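You operate a simulated robot arm through the tools that you are given. There is no shell and no other tool. Be economical: measure what you need, move in short steps, check, and stop when the job is done.

The job below is to be done with a simulated robot arm. You get a single attempt, and the scene is never put back.

Task
Take the steel adapter from the packing table top and leave it on top of the white status marker there.
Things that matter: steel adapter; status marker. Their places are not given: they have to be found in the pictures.

The check looks at the end state, three seconds after you hand in, the way a careful person would. Anything else that was tipped, shoved, dropped, spilled or broken makes it a failure.

Robot
A 6-joint arm with a two-finger parallel gripper, fixed in place. Base frame: the origin is at the foot of the arm, x ahead of it, y to its left, z up; the work surface is at about z = 0. Readings come in m, degrees, newtons and seconds.
With the tool pointing down near the work surface it reaches from about 0.14 to 0.58 m from the base axis. Its first joint turns from -66.0 to 66.0 degrees. Payload 2.1 kg.
The TCP is the grasp point between the finger pads, 0.03 m short of the fingertips. In the tool frame z runs along the fingers and y along their closing line. Largest opening 0.094 m; finger width 0.028, thickness 0.01; the body of the gripper, 0.05 by 0.096 m, starts 0.055 m behind the TCP.
Orientation is told as [roll, pitch, yaw] about the base's x, y, z axes, in that order, counted from this pose: with the fingers straight down and closing along the base's y, the tool's x points along the base's -x, its y along +y and its z along -z.

Tools
- The arm moves only by the tool servo_tool. Its argument "moves" is text: rows parted by semicolons, each of 5 numbers parted by spaces: the finger opening in m, from 0 to 0.094, then the shift along the tool's x, y, z in m, then the turn about the tool's z in degrees. In form: grip tx ty tz twist; .... A call has 1 to 12 rows; each row shifts and turns the commanded pose from where the row before left it, along the tool's axes as they then stand. Rows are played at 5 a second. More than 0.05 m and 8.6 degrees between two rows, or a gripper value outside its range, and nothing of the call is played. A pose out of reach is approached as far as the arm can. The call stops where the force on the tool passes 40 N (or 10 N more than at its start, if that is more) or the arm is blocked; 0.2 s more then pass. The fingers move at their own pace (about 0.072 m/s each) and stop on an object; they squeeze with about 27 N. The grip force told is the motor's: it shows also when the fingers shut on nothing. Time passes only in rows, and 0.2 s behind the last, so rows that do not move let the fingers close. The reply holds the time, the measured pose of the TCP, the force on the tool along the base axes, the opening and the grip force, in the units named above and with some noise.
- Cameras (640 x 400 px; columns grow to the right, rows downward): "scene" is fixed at [0.0761, -0.3978, 0.4848]; the picture's right is [0.47, -0.88, 0.00], its down [-0.49, -0.27, -0.83] and it looks along [0.73, 0.39, -0.56] (base axes); focal length 286 px, centre (320, 200). "wrist" rides on the gripper at [0.076, 0.014, -0.102] in the tool frame; the picture's right is [-0.18, 0.98, 0.00], its down [-0.75, -0.14, -0.64] and it looks along [-0.63, -0.12, 0.77] (tool axes); focal length 243 px, centre (320, 200).
- camera(camera): a new picture of that camera. It takes no simulated time.
- probe_pixels(camera, pixels): for up to 12 pixels [column, row] of the newest picture of that camera ("zoom" is the newest enlarged one), the place [x, y, z] in the base frame of the surface seen there, good to about 0.002 m. It takes no simulated time.
- enlarge(camera, box): a new picture of the part [left, top, right, bottom] of that camera's present view, enlarged. It takes no simulated time.
- hand_in(): hands the job in; it is judged then, once.

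Work in short steps. Measure before you move; look again where a grasp or a placing could have gone wrong, and mend it. You have 60 turns and 22 pictures in all, those below and enlarged ones among them. Open the gripper and draw the arm clear of the work before you hand the job in, unless the task says otherwise; then end with one line.

The tools are called after "Emit:" as a command line: name --argument value ..., lists and objects as JSON in quotes. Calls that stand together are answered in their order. servo_tool: Moves the arm, as the interface text tells. Its arguments: {"type":"object","properties":{"moves":{"type":"string"}},"required":["moves"]} The other tools are called the same way: camera (camera) takes a picture; probe_pixels (camera, pixels) gives the place of the surface under pixels of a picture; enlarge (camera, box) takes an enlarged picture of a part of a camera's view; hand_in () hands the job in.

At the start:

```text
time_s: 0.0
eef_pos: [0.3516, -0.1524, 0.3384]
tool_rot: [-0.1, 0.0, -0.1]
contact_force: [0.5, 0.4, 0.0]
width: 0.0938
grasp_force: 0.1
```

scene: 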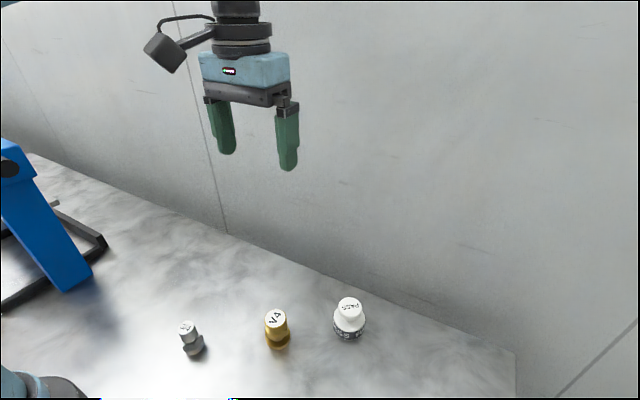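
wrist: 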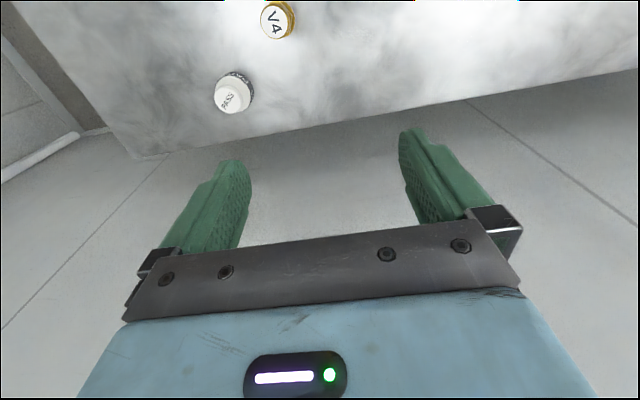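

The scene picture shows a small steel piece near (190,338), a brass one at (277,328) and a white "PASS" marker at (349,318). I enlarge that area to see the shapes and probe them.

Emit:
enlarge --camera "scene" --box '[160, 280, 390, 400]'

Emit:
probe_pixels --camera "scene" --pixels '[[187, 328], [191, 340], [194, 350], [183, 347], [203, 346], [276, 317], [278, 340], [349, 304], [349, 322], [347, 335], [240, 350], [315, 345]]'

```text
2.78 times, centred on (275, 340) of scene
```

zoom: 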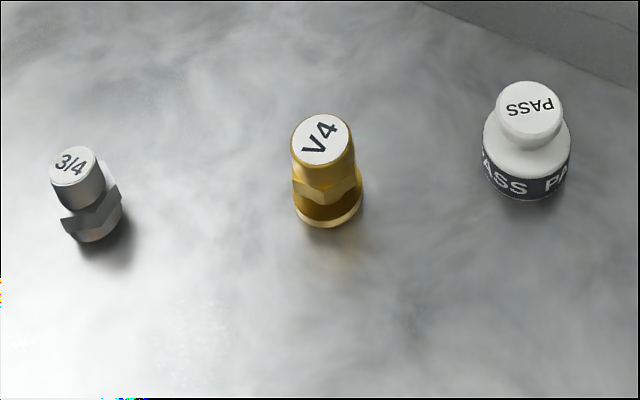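

```text
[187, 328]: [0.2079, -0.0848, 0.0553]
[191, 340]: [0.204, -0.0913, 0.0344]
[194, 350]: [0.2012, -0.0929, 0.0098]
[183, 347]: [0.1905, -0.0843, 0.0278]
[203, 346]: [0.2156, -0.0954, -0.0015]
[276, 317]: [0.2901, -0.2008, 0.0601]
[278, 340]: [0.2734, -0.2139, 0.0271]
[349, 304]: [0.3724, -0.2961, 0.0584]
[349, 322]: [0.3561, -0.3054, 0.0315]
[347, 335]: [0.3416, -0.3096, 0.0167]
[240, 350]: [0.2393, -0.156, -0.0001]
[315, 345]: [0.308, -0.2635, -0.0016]
```

The steel adapter (zoom 90,195) stands upright with a hex in the middle, and the marker's top is a round knob (zoom 530,105). I probe their outlines for centres and widths.

Emit:
probe_pixels --camera "zoom" --pixels '[[73, 165], [52, 170], [94, 160], [70, 149], [75, 183], [66, 224], [90, 220], [118, 198], [104, 168], [95, 238], [78, 198], [110, 225]]'

Emit:
probe_pixels --camera "zoom" --pixels '[[530, 105], [499, 103], [560, 105], [530, 84], [530, 130], [525, 142], [487, 140], [567, 140], [525, 160], [525, 197], [490, 180], [566, 180]]'

```text
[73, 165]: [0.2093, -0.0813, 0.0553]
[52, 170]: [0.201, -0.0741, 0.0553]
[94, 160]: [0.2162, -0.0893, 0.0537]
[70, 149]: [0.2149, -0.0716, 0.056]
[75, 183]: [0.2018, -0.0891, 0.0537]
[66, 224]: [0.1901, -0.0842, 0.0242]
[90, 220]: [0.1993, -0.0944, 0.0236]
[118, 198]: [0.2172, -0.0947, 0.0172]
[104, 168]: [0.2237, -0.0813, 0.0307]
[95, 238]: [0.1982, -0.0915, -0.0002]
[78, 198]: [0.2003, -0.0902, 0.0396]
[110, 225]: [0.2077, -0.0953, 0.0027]
```

```text
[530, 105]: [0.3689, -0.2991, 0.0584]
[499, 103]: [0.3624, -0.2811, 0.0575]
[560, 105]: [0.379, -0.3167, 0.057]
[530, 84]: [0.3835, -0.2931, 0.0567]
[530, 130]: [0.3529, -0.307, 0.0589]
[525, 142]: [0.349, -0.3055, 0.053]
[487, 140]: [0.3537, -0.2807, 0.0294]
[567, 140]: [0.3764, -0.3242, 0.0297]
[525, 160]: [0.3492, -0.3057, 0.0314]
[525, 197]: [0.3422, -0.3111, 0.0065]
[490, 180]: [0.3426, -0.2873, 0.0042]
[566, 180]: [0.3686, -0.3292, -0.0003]
```

I look closer at the hex to get its flats' direction, and check where the blue object on the left stands.

Emit:
enlarge --camera "scene" --box '[170, 312, 218, 362]'

Emit:
probe_pixels --camera "scene" --pixels '[[75, 280], [20, 170], [100, 250], [30, 300], [35, 385], [60, 385]]'

```text
8.00 times, centred on (194, 337) of scene
```

zoom: 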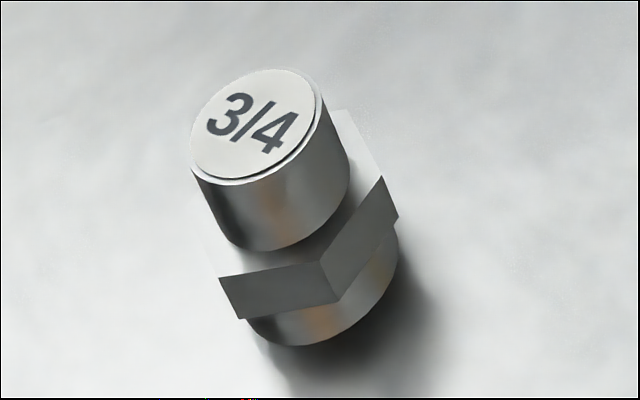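

```text
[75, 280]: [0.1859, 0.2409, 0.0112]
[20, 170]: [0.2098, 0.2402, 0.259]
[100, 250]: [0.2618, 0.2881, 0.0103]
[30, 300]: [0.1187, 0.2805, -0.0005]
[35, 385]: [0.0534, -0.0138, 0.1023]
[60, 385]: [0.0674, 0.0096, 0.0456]
```

Clear hex top vertices show at zoom (219,277), (323,262), (382,177) and (345,110). I probe just inside them and the bottom rim.

Emit:
probe_pixels --camera "zoom" --pixels '[[222, 275], [322, 260], [380, 178], [344, 113], [236, 300], [332, 290], [392, 212], [290, 270], [355, 215], [250, 125], [320, 338], [280, 240]]'

```text
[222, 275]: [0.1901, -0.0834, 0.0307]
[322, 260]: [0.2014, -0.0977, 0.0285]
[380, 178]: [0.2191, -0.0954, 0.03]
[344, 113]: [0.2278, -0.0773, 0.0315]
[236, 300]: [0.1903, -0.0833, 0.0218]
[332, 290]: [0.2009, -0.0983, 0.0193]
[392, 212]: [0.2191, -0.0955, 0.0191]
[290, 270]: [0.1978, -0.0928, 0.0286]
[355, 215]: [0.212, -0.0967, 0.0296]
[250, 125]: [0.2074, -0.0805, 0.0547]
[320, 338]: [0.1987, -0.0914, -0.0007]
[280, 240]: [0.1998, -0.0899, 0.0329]
```

The hex has opposite corners A(0.190,-0.083) and D(0.228,-0.077): centre about (0.209,-0.080), flats about 33 mm apart, turned 8° from base x, spanning z 0.017–0.031. I go above it and turn the tool by yaw +8°.

Emit:
servo_tool --moves "0.094 0.03565 0.018 0 0; 0.094 0.03565 0.018 0 0; 0.094 0.03565 0.018 0 0; 0.094 0.03565 0.018 0 0; 0.094 0 0 0.04 0; 0.094 0 0 0.04 0; 0.094 0 0 0.04 0; 0.094 0 0 0.04 0; 0.094 0 0 0.03 -8; 0.094 0 0 0 0; 0.094 0 0 0 0"

Emit:
camera --camera "wrist"

```text
time_s: 2.4
eef_pos: [0.2106, -0.082, 0.1455]
tool_rot: [0.0, 0.1, 8.0]
contact_force: [-0.3, 0.1, 0.0]
width: 0.0944
grasp_force: 0.0
```

```text
17 pictures are left
```

wrist: 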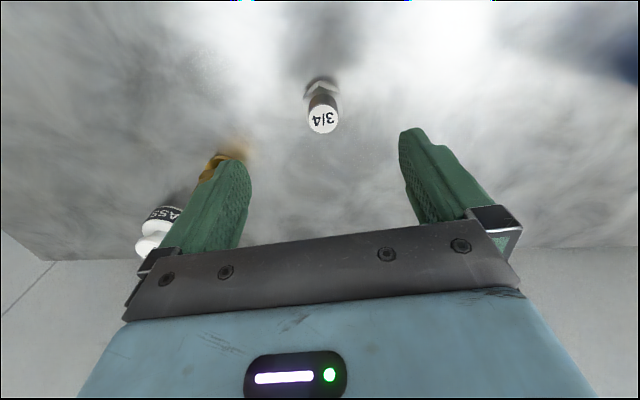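

The steel adapter is centred between the fingers at (323,105) and the pose is within 2 mm; I correct it and go down to z 0.036 with the fingers open.

Emit:
servo_tool --moves "0.09 0.0014 0.0017 0.03 0; 0.08 0 0 0.03 0; 0.07 0 0 0.025 0; 0.07 0 0 0.0145 0; 0.07 0 0 0.01 0; 0.07 0 0 0 0; 0.07 0 0 0 0"

Emit:
camera --camera "wrist"

Emit:
enlarge --camera "scene" --box '[130, 270, 290, 380]'

```text
time_s: 4.0
eef_pos: [0.2073, -0.0788, 0.0372]
tool_rot: [-0.1, 0.0, 8.0]
contact_force: [-0.2, 0.4, -0.5]
width: 0.07
grasp_force: 0.0
```

```text
16 pictures are left
```

wrist: 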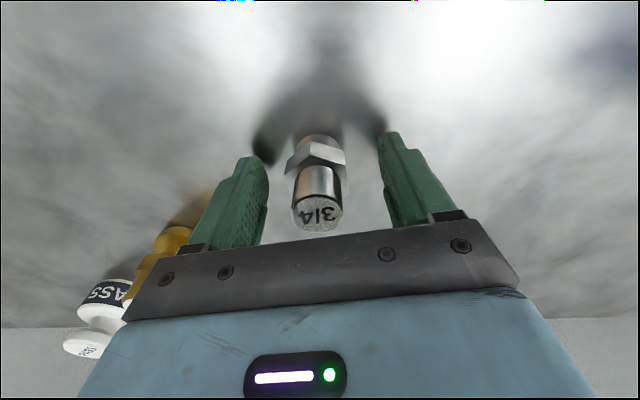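

```text
3.64 times, centred on (210, 325) of scene
```

zoom: 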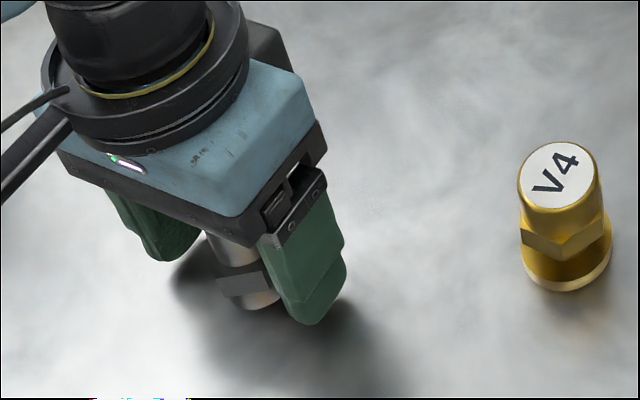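

The fingers straddle the hex evenly enough (adapter at (318,180) between pads). I shift back ~1.5 mm and close.

Emit:
servo_tool --moves "0.07 -0.0014 -0.0017 0.001 0; 0.045 0 0 0 0; 0.036 0 0 0 0; 0.02 0 0 0 0; 0.02 0 0 0 0; 0.02 0 0 0 0; 0.02 0 0 0 0"

Emit:
camera --camera "wrist"

```text
time_s: 5.6
eef_pos: [0.2082, -0.0809, 0.0365]
tool_rot: [-0.1, 0.0, 7.9]
contact_force: [0.8, -0.1, 0.1]
width: 0.0354
grasp_force: 26.7
```

```text
14 pictures are left
```

wrist: 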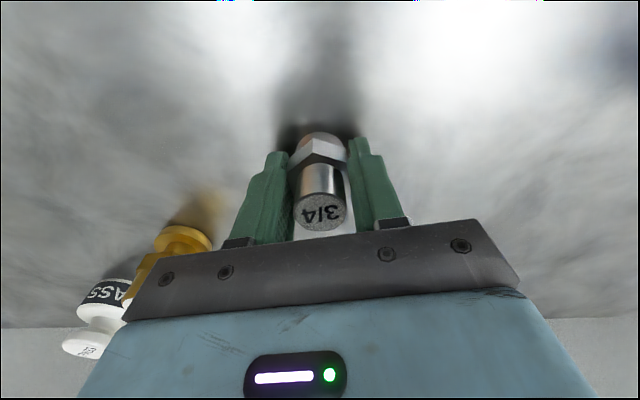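

Gripped at 35 mm with 26.7 N. I lift gently and look for slip or tilt.

Emit:
servo_tool --moves "0.02 0 0 -0.01 0; 0.02 0 0 -0.02 0; 0.02 0 0 -0.03 0; 0.02 0 0 -0.03 0; 0.02 0 0 -0.03 0; 0.02 0 0 -0.02 0; 0.02 0 0 0 0; 0.02 0 0 0 0"

Emit:
enlarge --camera "scene" --box '[110, 190, 270, 290]'

Emit:
camera --camera "wrist"

```text
time_s: 7.4
eef_pos: [0.2107, -0.0821, 0.1779]
tool_rot: [-0.1, 0.0, 8.0]
contact_force: [-0.3, -0.5, -2.3]
width: 0.0354
grasp_force: 26.9
```

```text
4.00 times, centred on (190, 240) of scene
```

zoom: 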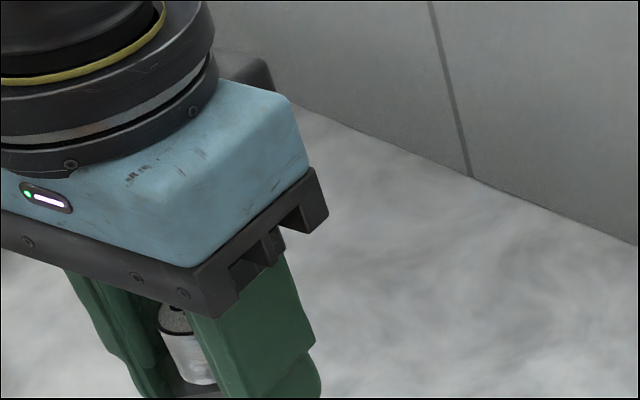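

```text
12 pictures are left
```

wrist: 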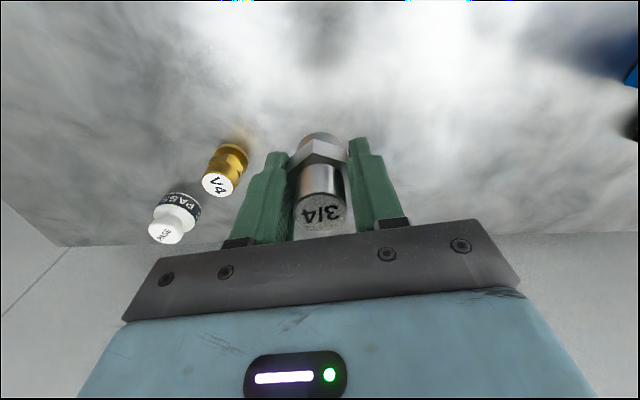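

The adapter is held just as before (no slip; label still at (323,212)). I carry it at z≈0.178 to above the marker knob at (0.369,-0.2995).

Emit:
probe_pixels --camera "wrist" --pixels '[[323, 211], [300, 213], [345, 210], [323, 194], [323, 228]]'

Emit:
servo_tool --moves "0.02 -0.01 -0.019 0 0; 0.02 -0.0166 -0.0311 0 0; 0.02 -0.0166 -0.0311 0 0; 0.02 -0.0166 -0.0311 0 0; 0.02 -0.0166 -0.0311 0 0; 0.02 -0.0166 -0.0311 0 0; 0.02 -0.0166 -0.0311 0 0; 0.02 -0.0117 -0.0213 0 0; 0.02 -0.005 -0.01 0 0; 0.02 0 0 0 0; 0.02 0 0 0 0"

Emit:
camera --camera "wrist"

Emit:
camera --camera "scene"

```text
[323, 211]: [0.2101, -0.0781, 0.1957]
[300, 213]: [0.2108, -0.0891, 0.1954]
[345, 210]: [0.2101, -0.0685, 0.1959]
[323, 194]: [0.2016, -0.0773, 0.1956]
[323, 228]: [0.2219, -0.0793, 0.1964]
```

```text
time_s: 9.8
eef_pos: [0.3682, -0.2977, 0.1776]
tool_rot: [0.0, 0.0, 8.0]
contact_force: [-0.5, 0.1, -0.7]
width: 0.0352
grasp_force: 27.4
```

```text
11 pictures are left
```

wrist: 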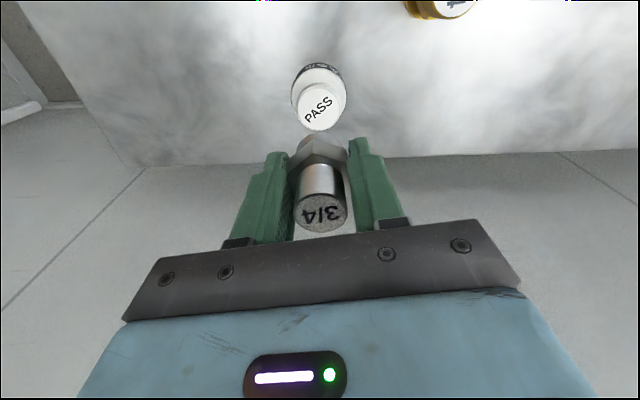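

```text
10 pictures are left
```

scene: 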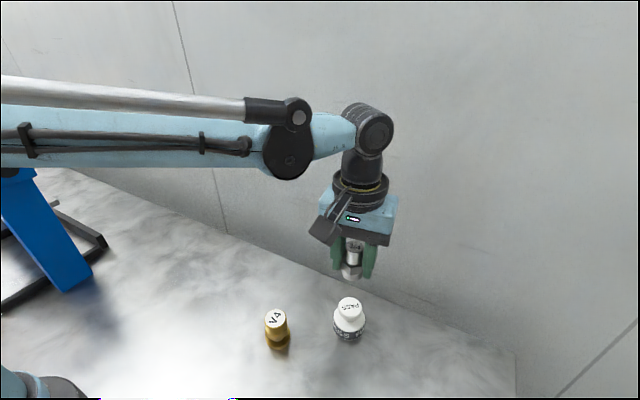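

The marker's top is at (318,106) and the adapter label at (322,212); I measure both in this same wrist picture to align them relative to each other.

Emit:
probe_pixels --camera "wrist" --pixels '[[318, 106], [298, 106], [338, 106], [318, 84], [318, 128], [322, 212], [299, 213], [345, 210], [322, 195], [322, 230]]'

Emit:
probe_pixels --camera "scene" --pixels '[[349, 304], [338, 304], [360, 305], [349, 298], [349, 313]]'

Emit:
enlarge --camera "wrist" --box '[250, 50, 394, 240]'

```text
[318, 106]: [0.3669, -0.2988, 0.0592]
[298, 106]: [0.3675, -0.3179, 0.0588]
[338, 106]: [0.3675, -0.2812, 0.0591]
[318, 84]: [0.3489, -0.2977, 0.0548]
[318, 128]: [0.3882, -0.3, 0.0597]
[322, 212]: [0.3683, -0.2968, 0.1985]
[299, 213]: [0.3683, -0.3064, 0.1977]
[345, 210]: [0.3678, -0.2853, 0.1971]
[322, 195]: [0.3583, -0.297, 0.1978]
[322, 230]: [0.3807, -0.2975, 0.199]
```

```text
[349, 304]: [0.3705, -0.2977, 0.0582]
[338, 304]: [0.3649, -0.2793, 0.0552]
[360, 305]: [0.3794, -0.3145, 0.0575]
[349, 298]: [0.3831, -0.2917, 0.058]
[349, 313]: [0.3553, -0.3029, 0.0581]
```

```text
2.11 times, centred on (322, 145) of wrist
```

zoom: 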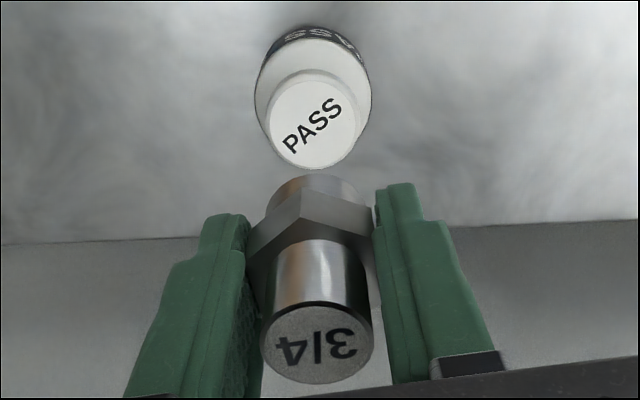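

Marker top centre ≈ (0.3685,-0.299), adapter axis ≈ (0.3695,-0.296). I shift by (-1,-3) mm and go down to about 1 cm above the marker.

Emit:
servo_tool --moves "0.02 0.0014 -0.0028 0.015 0; 0.02 0 0 0.02 0; 0.02 0 0 0.02 0; 0.02 0 0 0.015 0; 0.02 0 0 0 0; 0.02 0 0 0 0; 0.02 0 0 0 0"

Emit:
enlarge --camera "scene" --box '[300, 240, 400, 350]'

Emit:
enlarge --camera "wrist" --box '[250, 50, 394, 240]'

```text
time_s: 11.4
eef_pos: [0.3658, -0.3007, 0.1071]
tool_rot: [-0.1, 0.0, 7.9]
contact_force: [-0.3, -0.2, -1.9]
width: 0.0352
grasp_force: 26.9
```

```text
3.64 times, centred on (350, 295) of scene
```

zoom: 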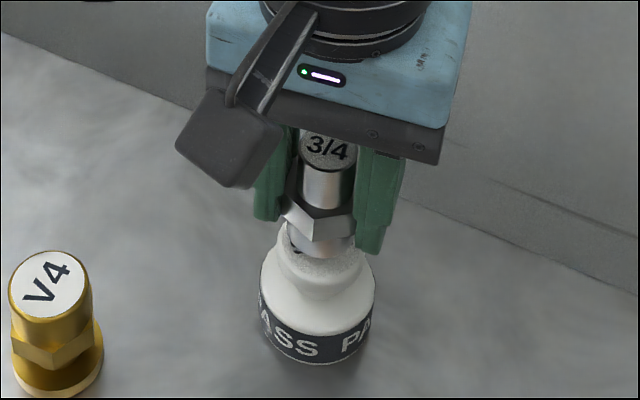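

```text
2.11 times, centred on (322, 145) of wrist
```

zoom: 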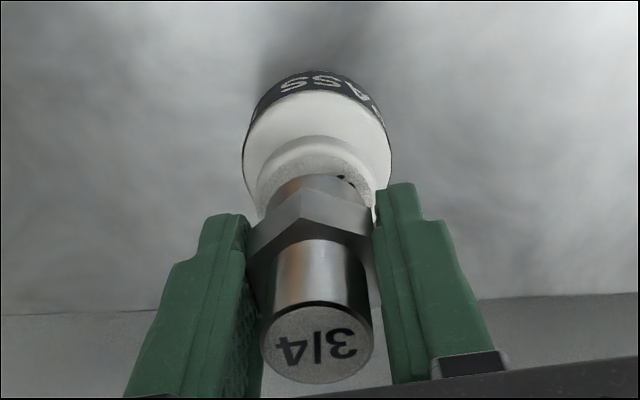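

Aligned well: adapter base and marker top both centre near zoom column 320. I nudge +1.5 mm in x and lower in small steps onto the top.

Emit:
servo_tool --moves "0.02 -0.0015 0 0.003 0; 0.02 0 0 0.003 0; 0.02 0 0 0.003 0; 0.02 0 0 0.001 0; 0.02 0 0 0 0; 0.02 0 0 0 0"

```text
time_s: 12.8
eef_pos: [0.3679, -0.3, 0.0975]
tool_rot: [0.0, 0.0, 8.0]
contact_force: [0.1, -0.5, -2.1]
width: 0.0352
grasp_force: 27.5
```

No contact yet at z 0.0975; I go on by 1 mm steps.

Emit:
servo_tool --moves "0.02 0 0 0.001 0; 0.02 0 0 0 0; 0.02 0 0 0.001 0; 0.02 0 0 0 0"

Emit:
enlarge --camera "scene" --box '[320, 260, 380, 330]'

```text
time_s: 13.8
eef_pos: [0.3685, -0.3015, 0.096]
tool_rot: [-0.1, 0.1, 8.0]
contact_force: [-0.8, -1.0, -0.7]
width: 0.0352
grasp_force: 26.7
```

```text
5.71 times, centred on (350, 295) of scene
```

zoom: 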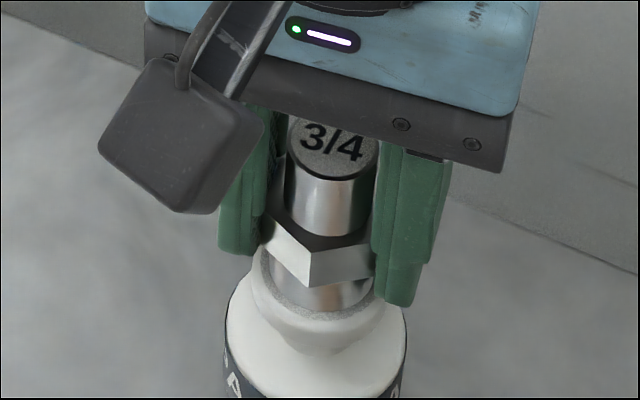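

Centred, and nearly down. I take half-millimetre steps, watching the force.

Emit:
servo_tool --moves "0.02 0 0 0.0005 0; 0.02 0 0 0 0; 0.02 0 0 0.0005 0; 0.02 0 0 0 0"

```text
time_s: 14.8
eef_pos: [0.3687, -0.301, 0.0949]
tool_rot: [-0.1, 0.0, 8.0]
contact_force: [-0.3, 0.4, -0.7]
width: 0.0351
grasp_force: 26.8
```

Still no clear upward force; 1 mm more.

Emit:
servo_tool --moves "0.02 0 0 0.0005 0; 0.02 0 0 0 0; 0.02 0 0 0.0005 0; 0.02 0 0 0 0"

```text
time_s: 15.8
eef_pos: [0.3686, -0.2993, 0.0934]
tool_rot: [0.0, -0.1, 8.0]
contact_force: [-0.5, 0.2, 20.1]
width: 0.0356
grasp_force: 26.9
```

Contact: 20 N upward at z 0.0934. I ease up 0.5 mm and open the fingers in steps.

Emit:
servo_tool --moves "0.02 0 0 -0.0005 0; 0.02 0 0 0 0; 0.037 0 0 0 0; 0.04 0 0 0 0; 0.045 0 0 0 0; 0.055 0 0 0 0; 0.07 0 0 0 0; 0.08 0 0 0 0"

Emit:
camera --camera "wrist"

```text
time_s: 17.6
eef_pos: [0.3685, -0.301, 0.0938]
tool_rot: [-0.1, -0.1, 8.0]
contact_force: [-0.2, -0.1, 0.3]
width: 0.0801
grasp_force: 0.0
```

```text
5 pictures are left
```

wrist: 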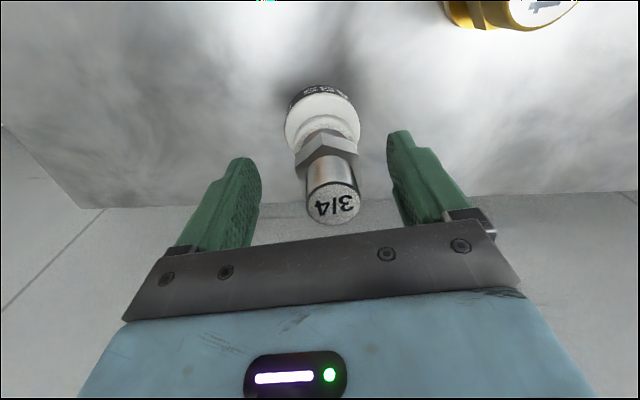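

The adapter stands free on the marker (label at (333,203), fingers clear on both sides). I draw straight up and then look.

Emit:
servo_tool --moves "0.08 0 0 -0.01 0; 0.08 0 0 -0.02 0; 0.08 0 0 -0.03 0; 0.08 0 0 -0.03 0; 0.08 0 0 -0.04 0; 0.08 0 0 -0.03 0; 0.08 0.03 0 0 0; 0.08 0.03 0 0 0; 0.08 0 0 0 0; 0.08 0 0 0 0"

Emit:
camera --camera "scene"

Emit:
enlarge --camera "scene" --box '[310, 250, 390, 350]'

```text
time_s: 19.8
eef_pos: [0.3101, -0.3088, 0.2553]
tool_rot: [-0.1, 0.0, 8.0]
contact_force: [-0.7, -0.9, 0.1]
width: 0.0802
grasp_force: 0.1
```

```text
4 pictures are left
```

scene: 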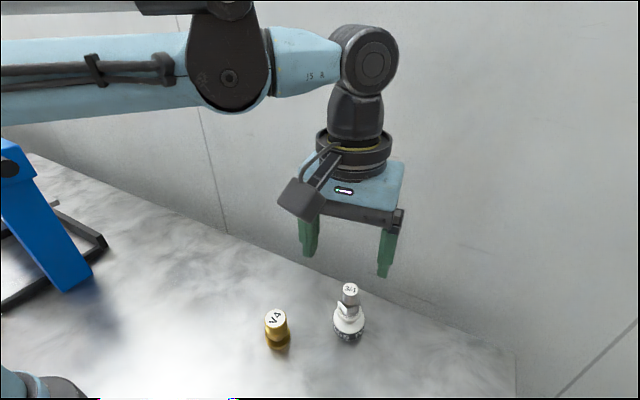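

```text
4.00 times, centred on (350, 300) of scene
```

zoom: 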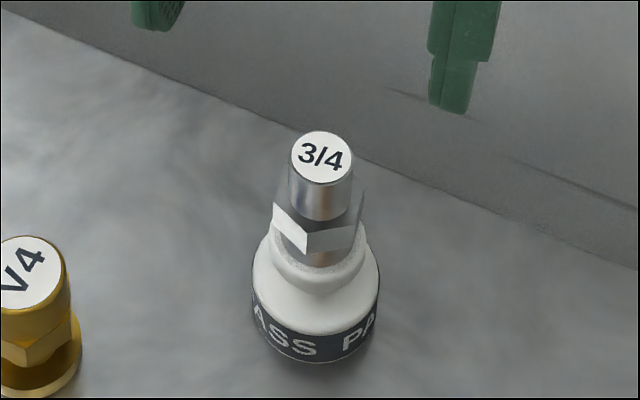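

The adapter stands upright and centred on the marker at (349,300), the brass piece hasn't moved, and the arm is clear with the gripper open. I hand in.

Emit:
hand_in

```text
The job is handed in.
```

The steel adapter now stands upright and centred on top of the white "PASS" status marker; nothing else was disturbed, and the job is handed in.
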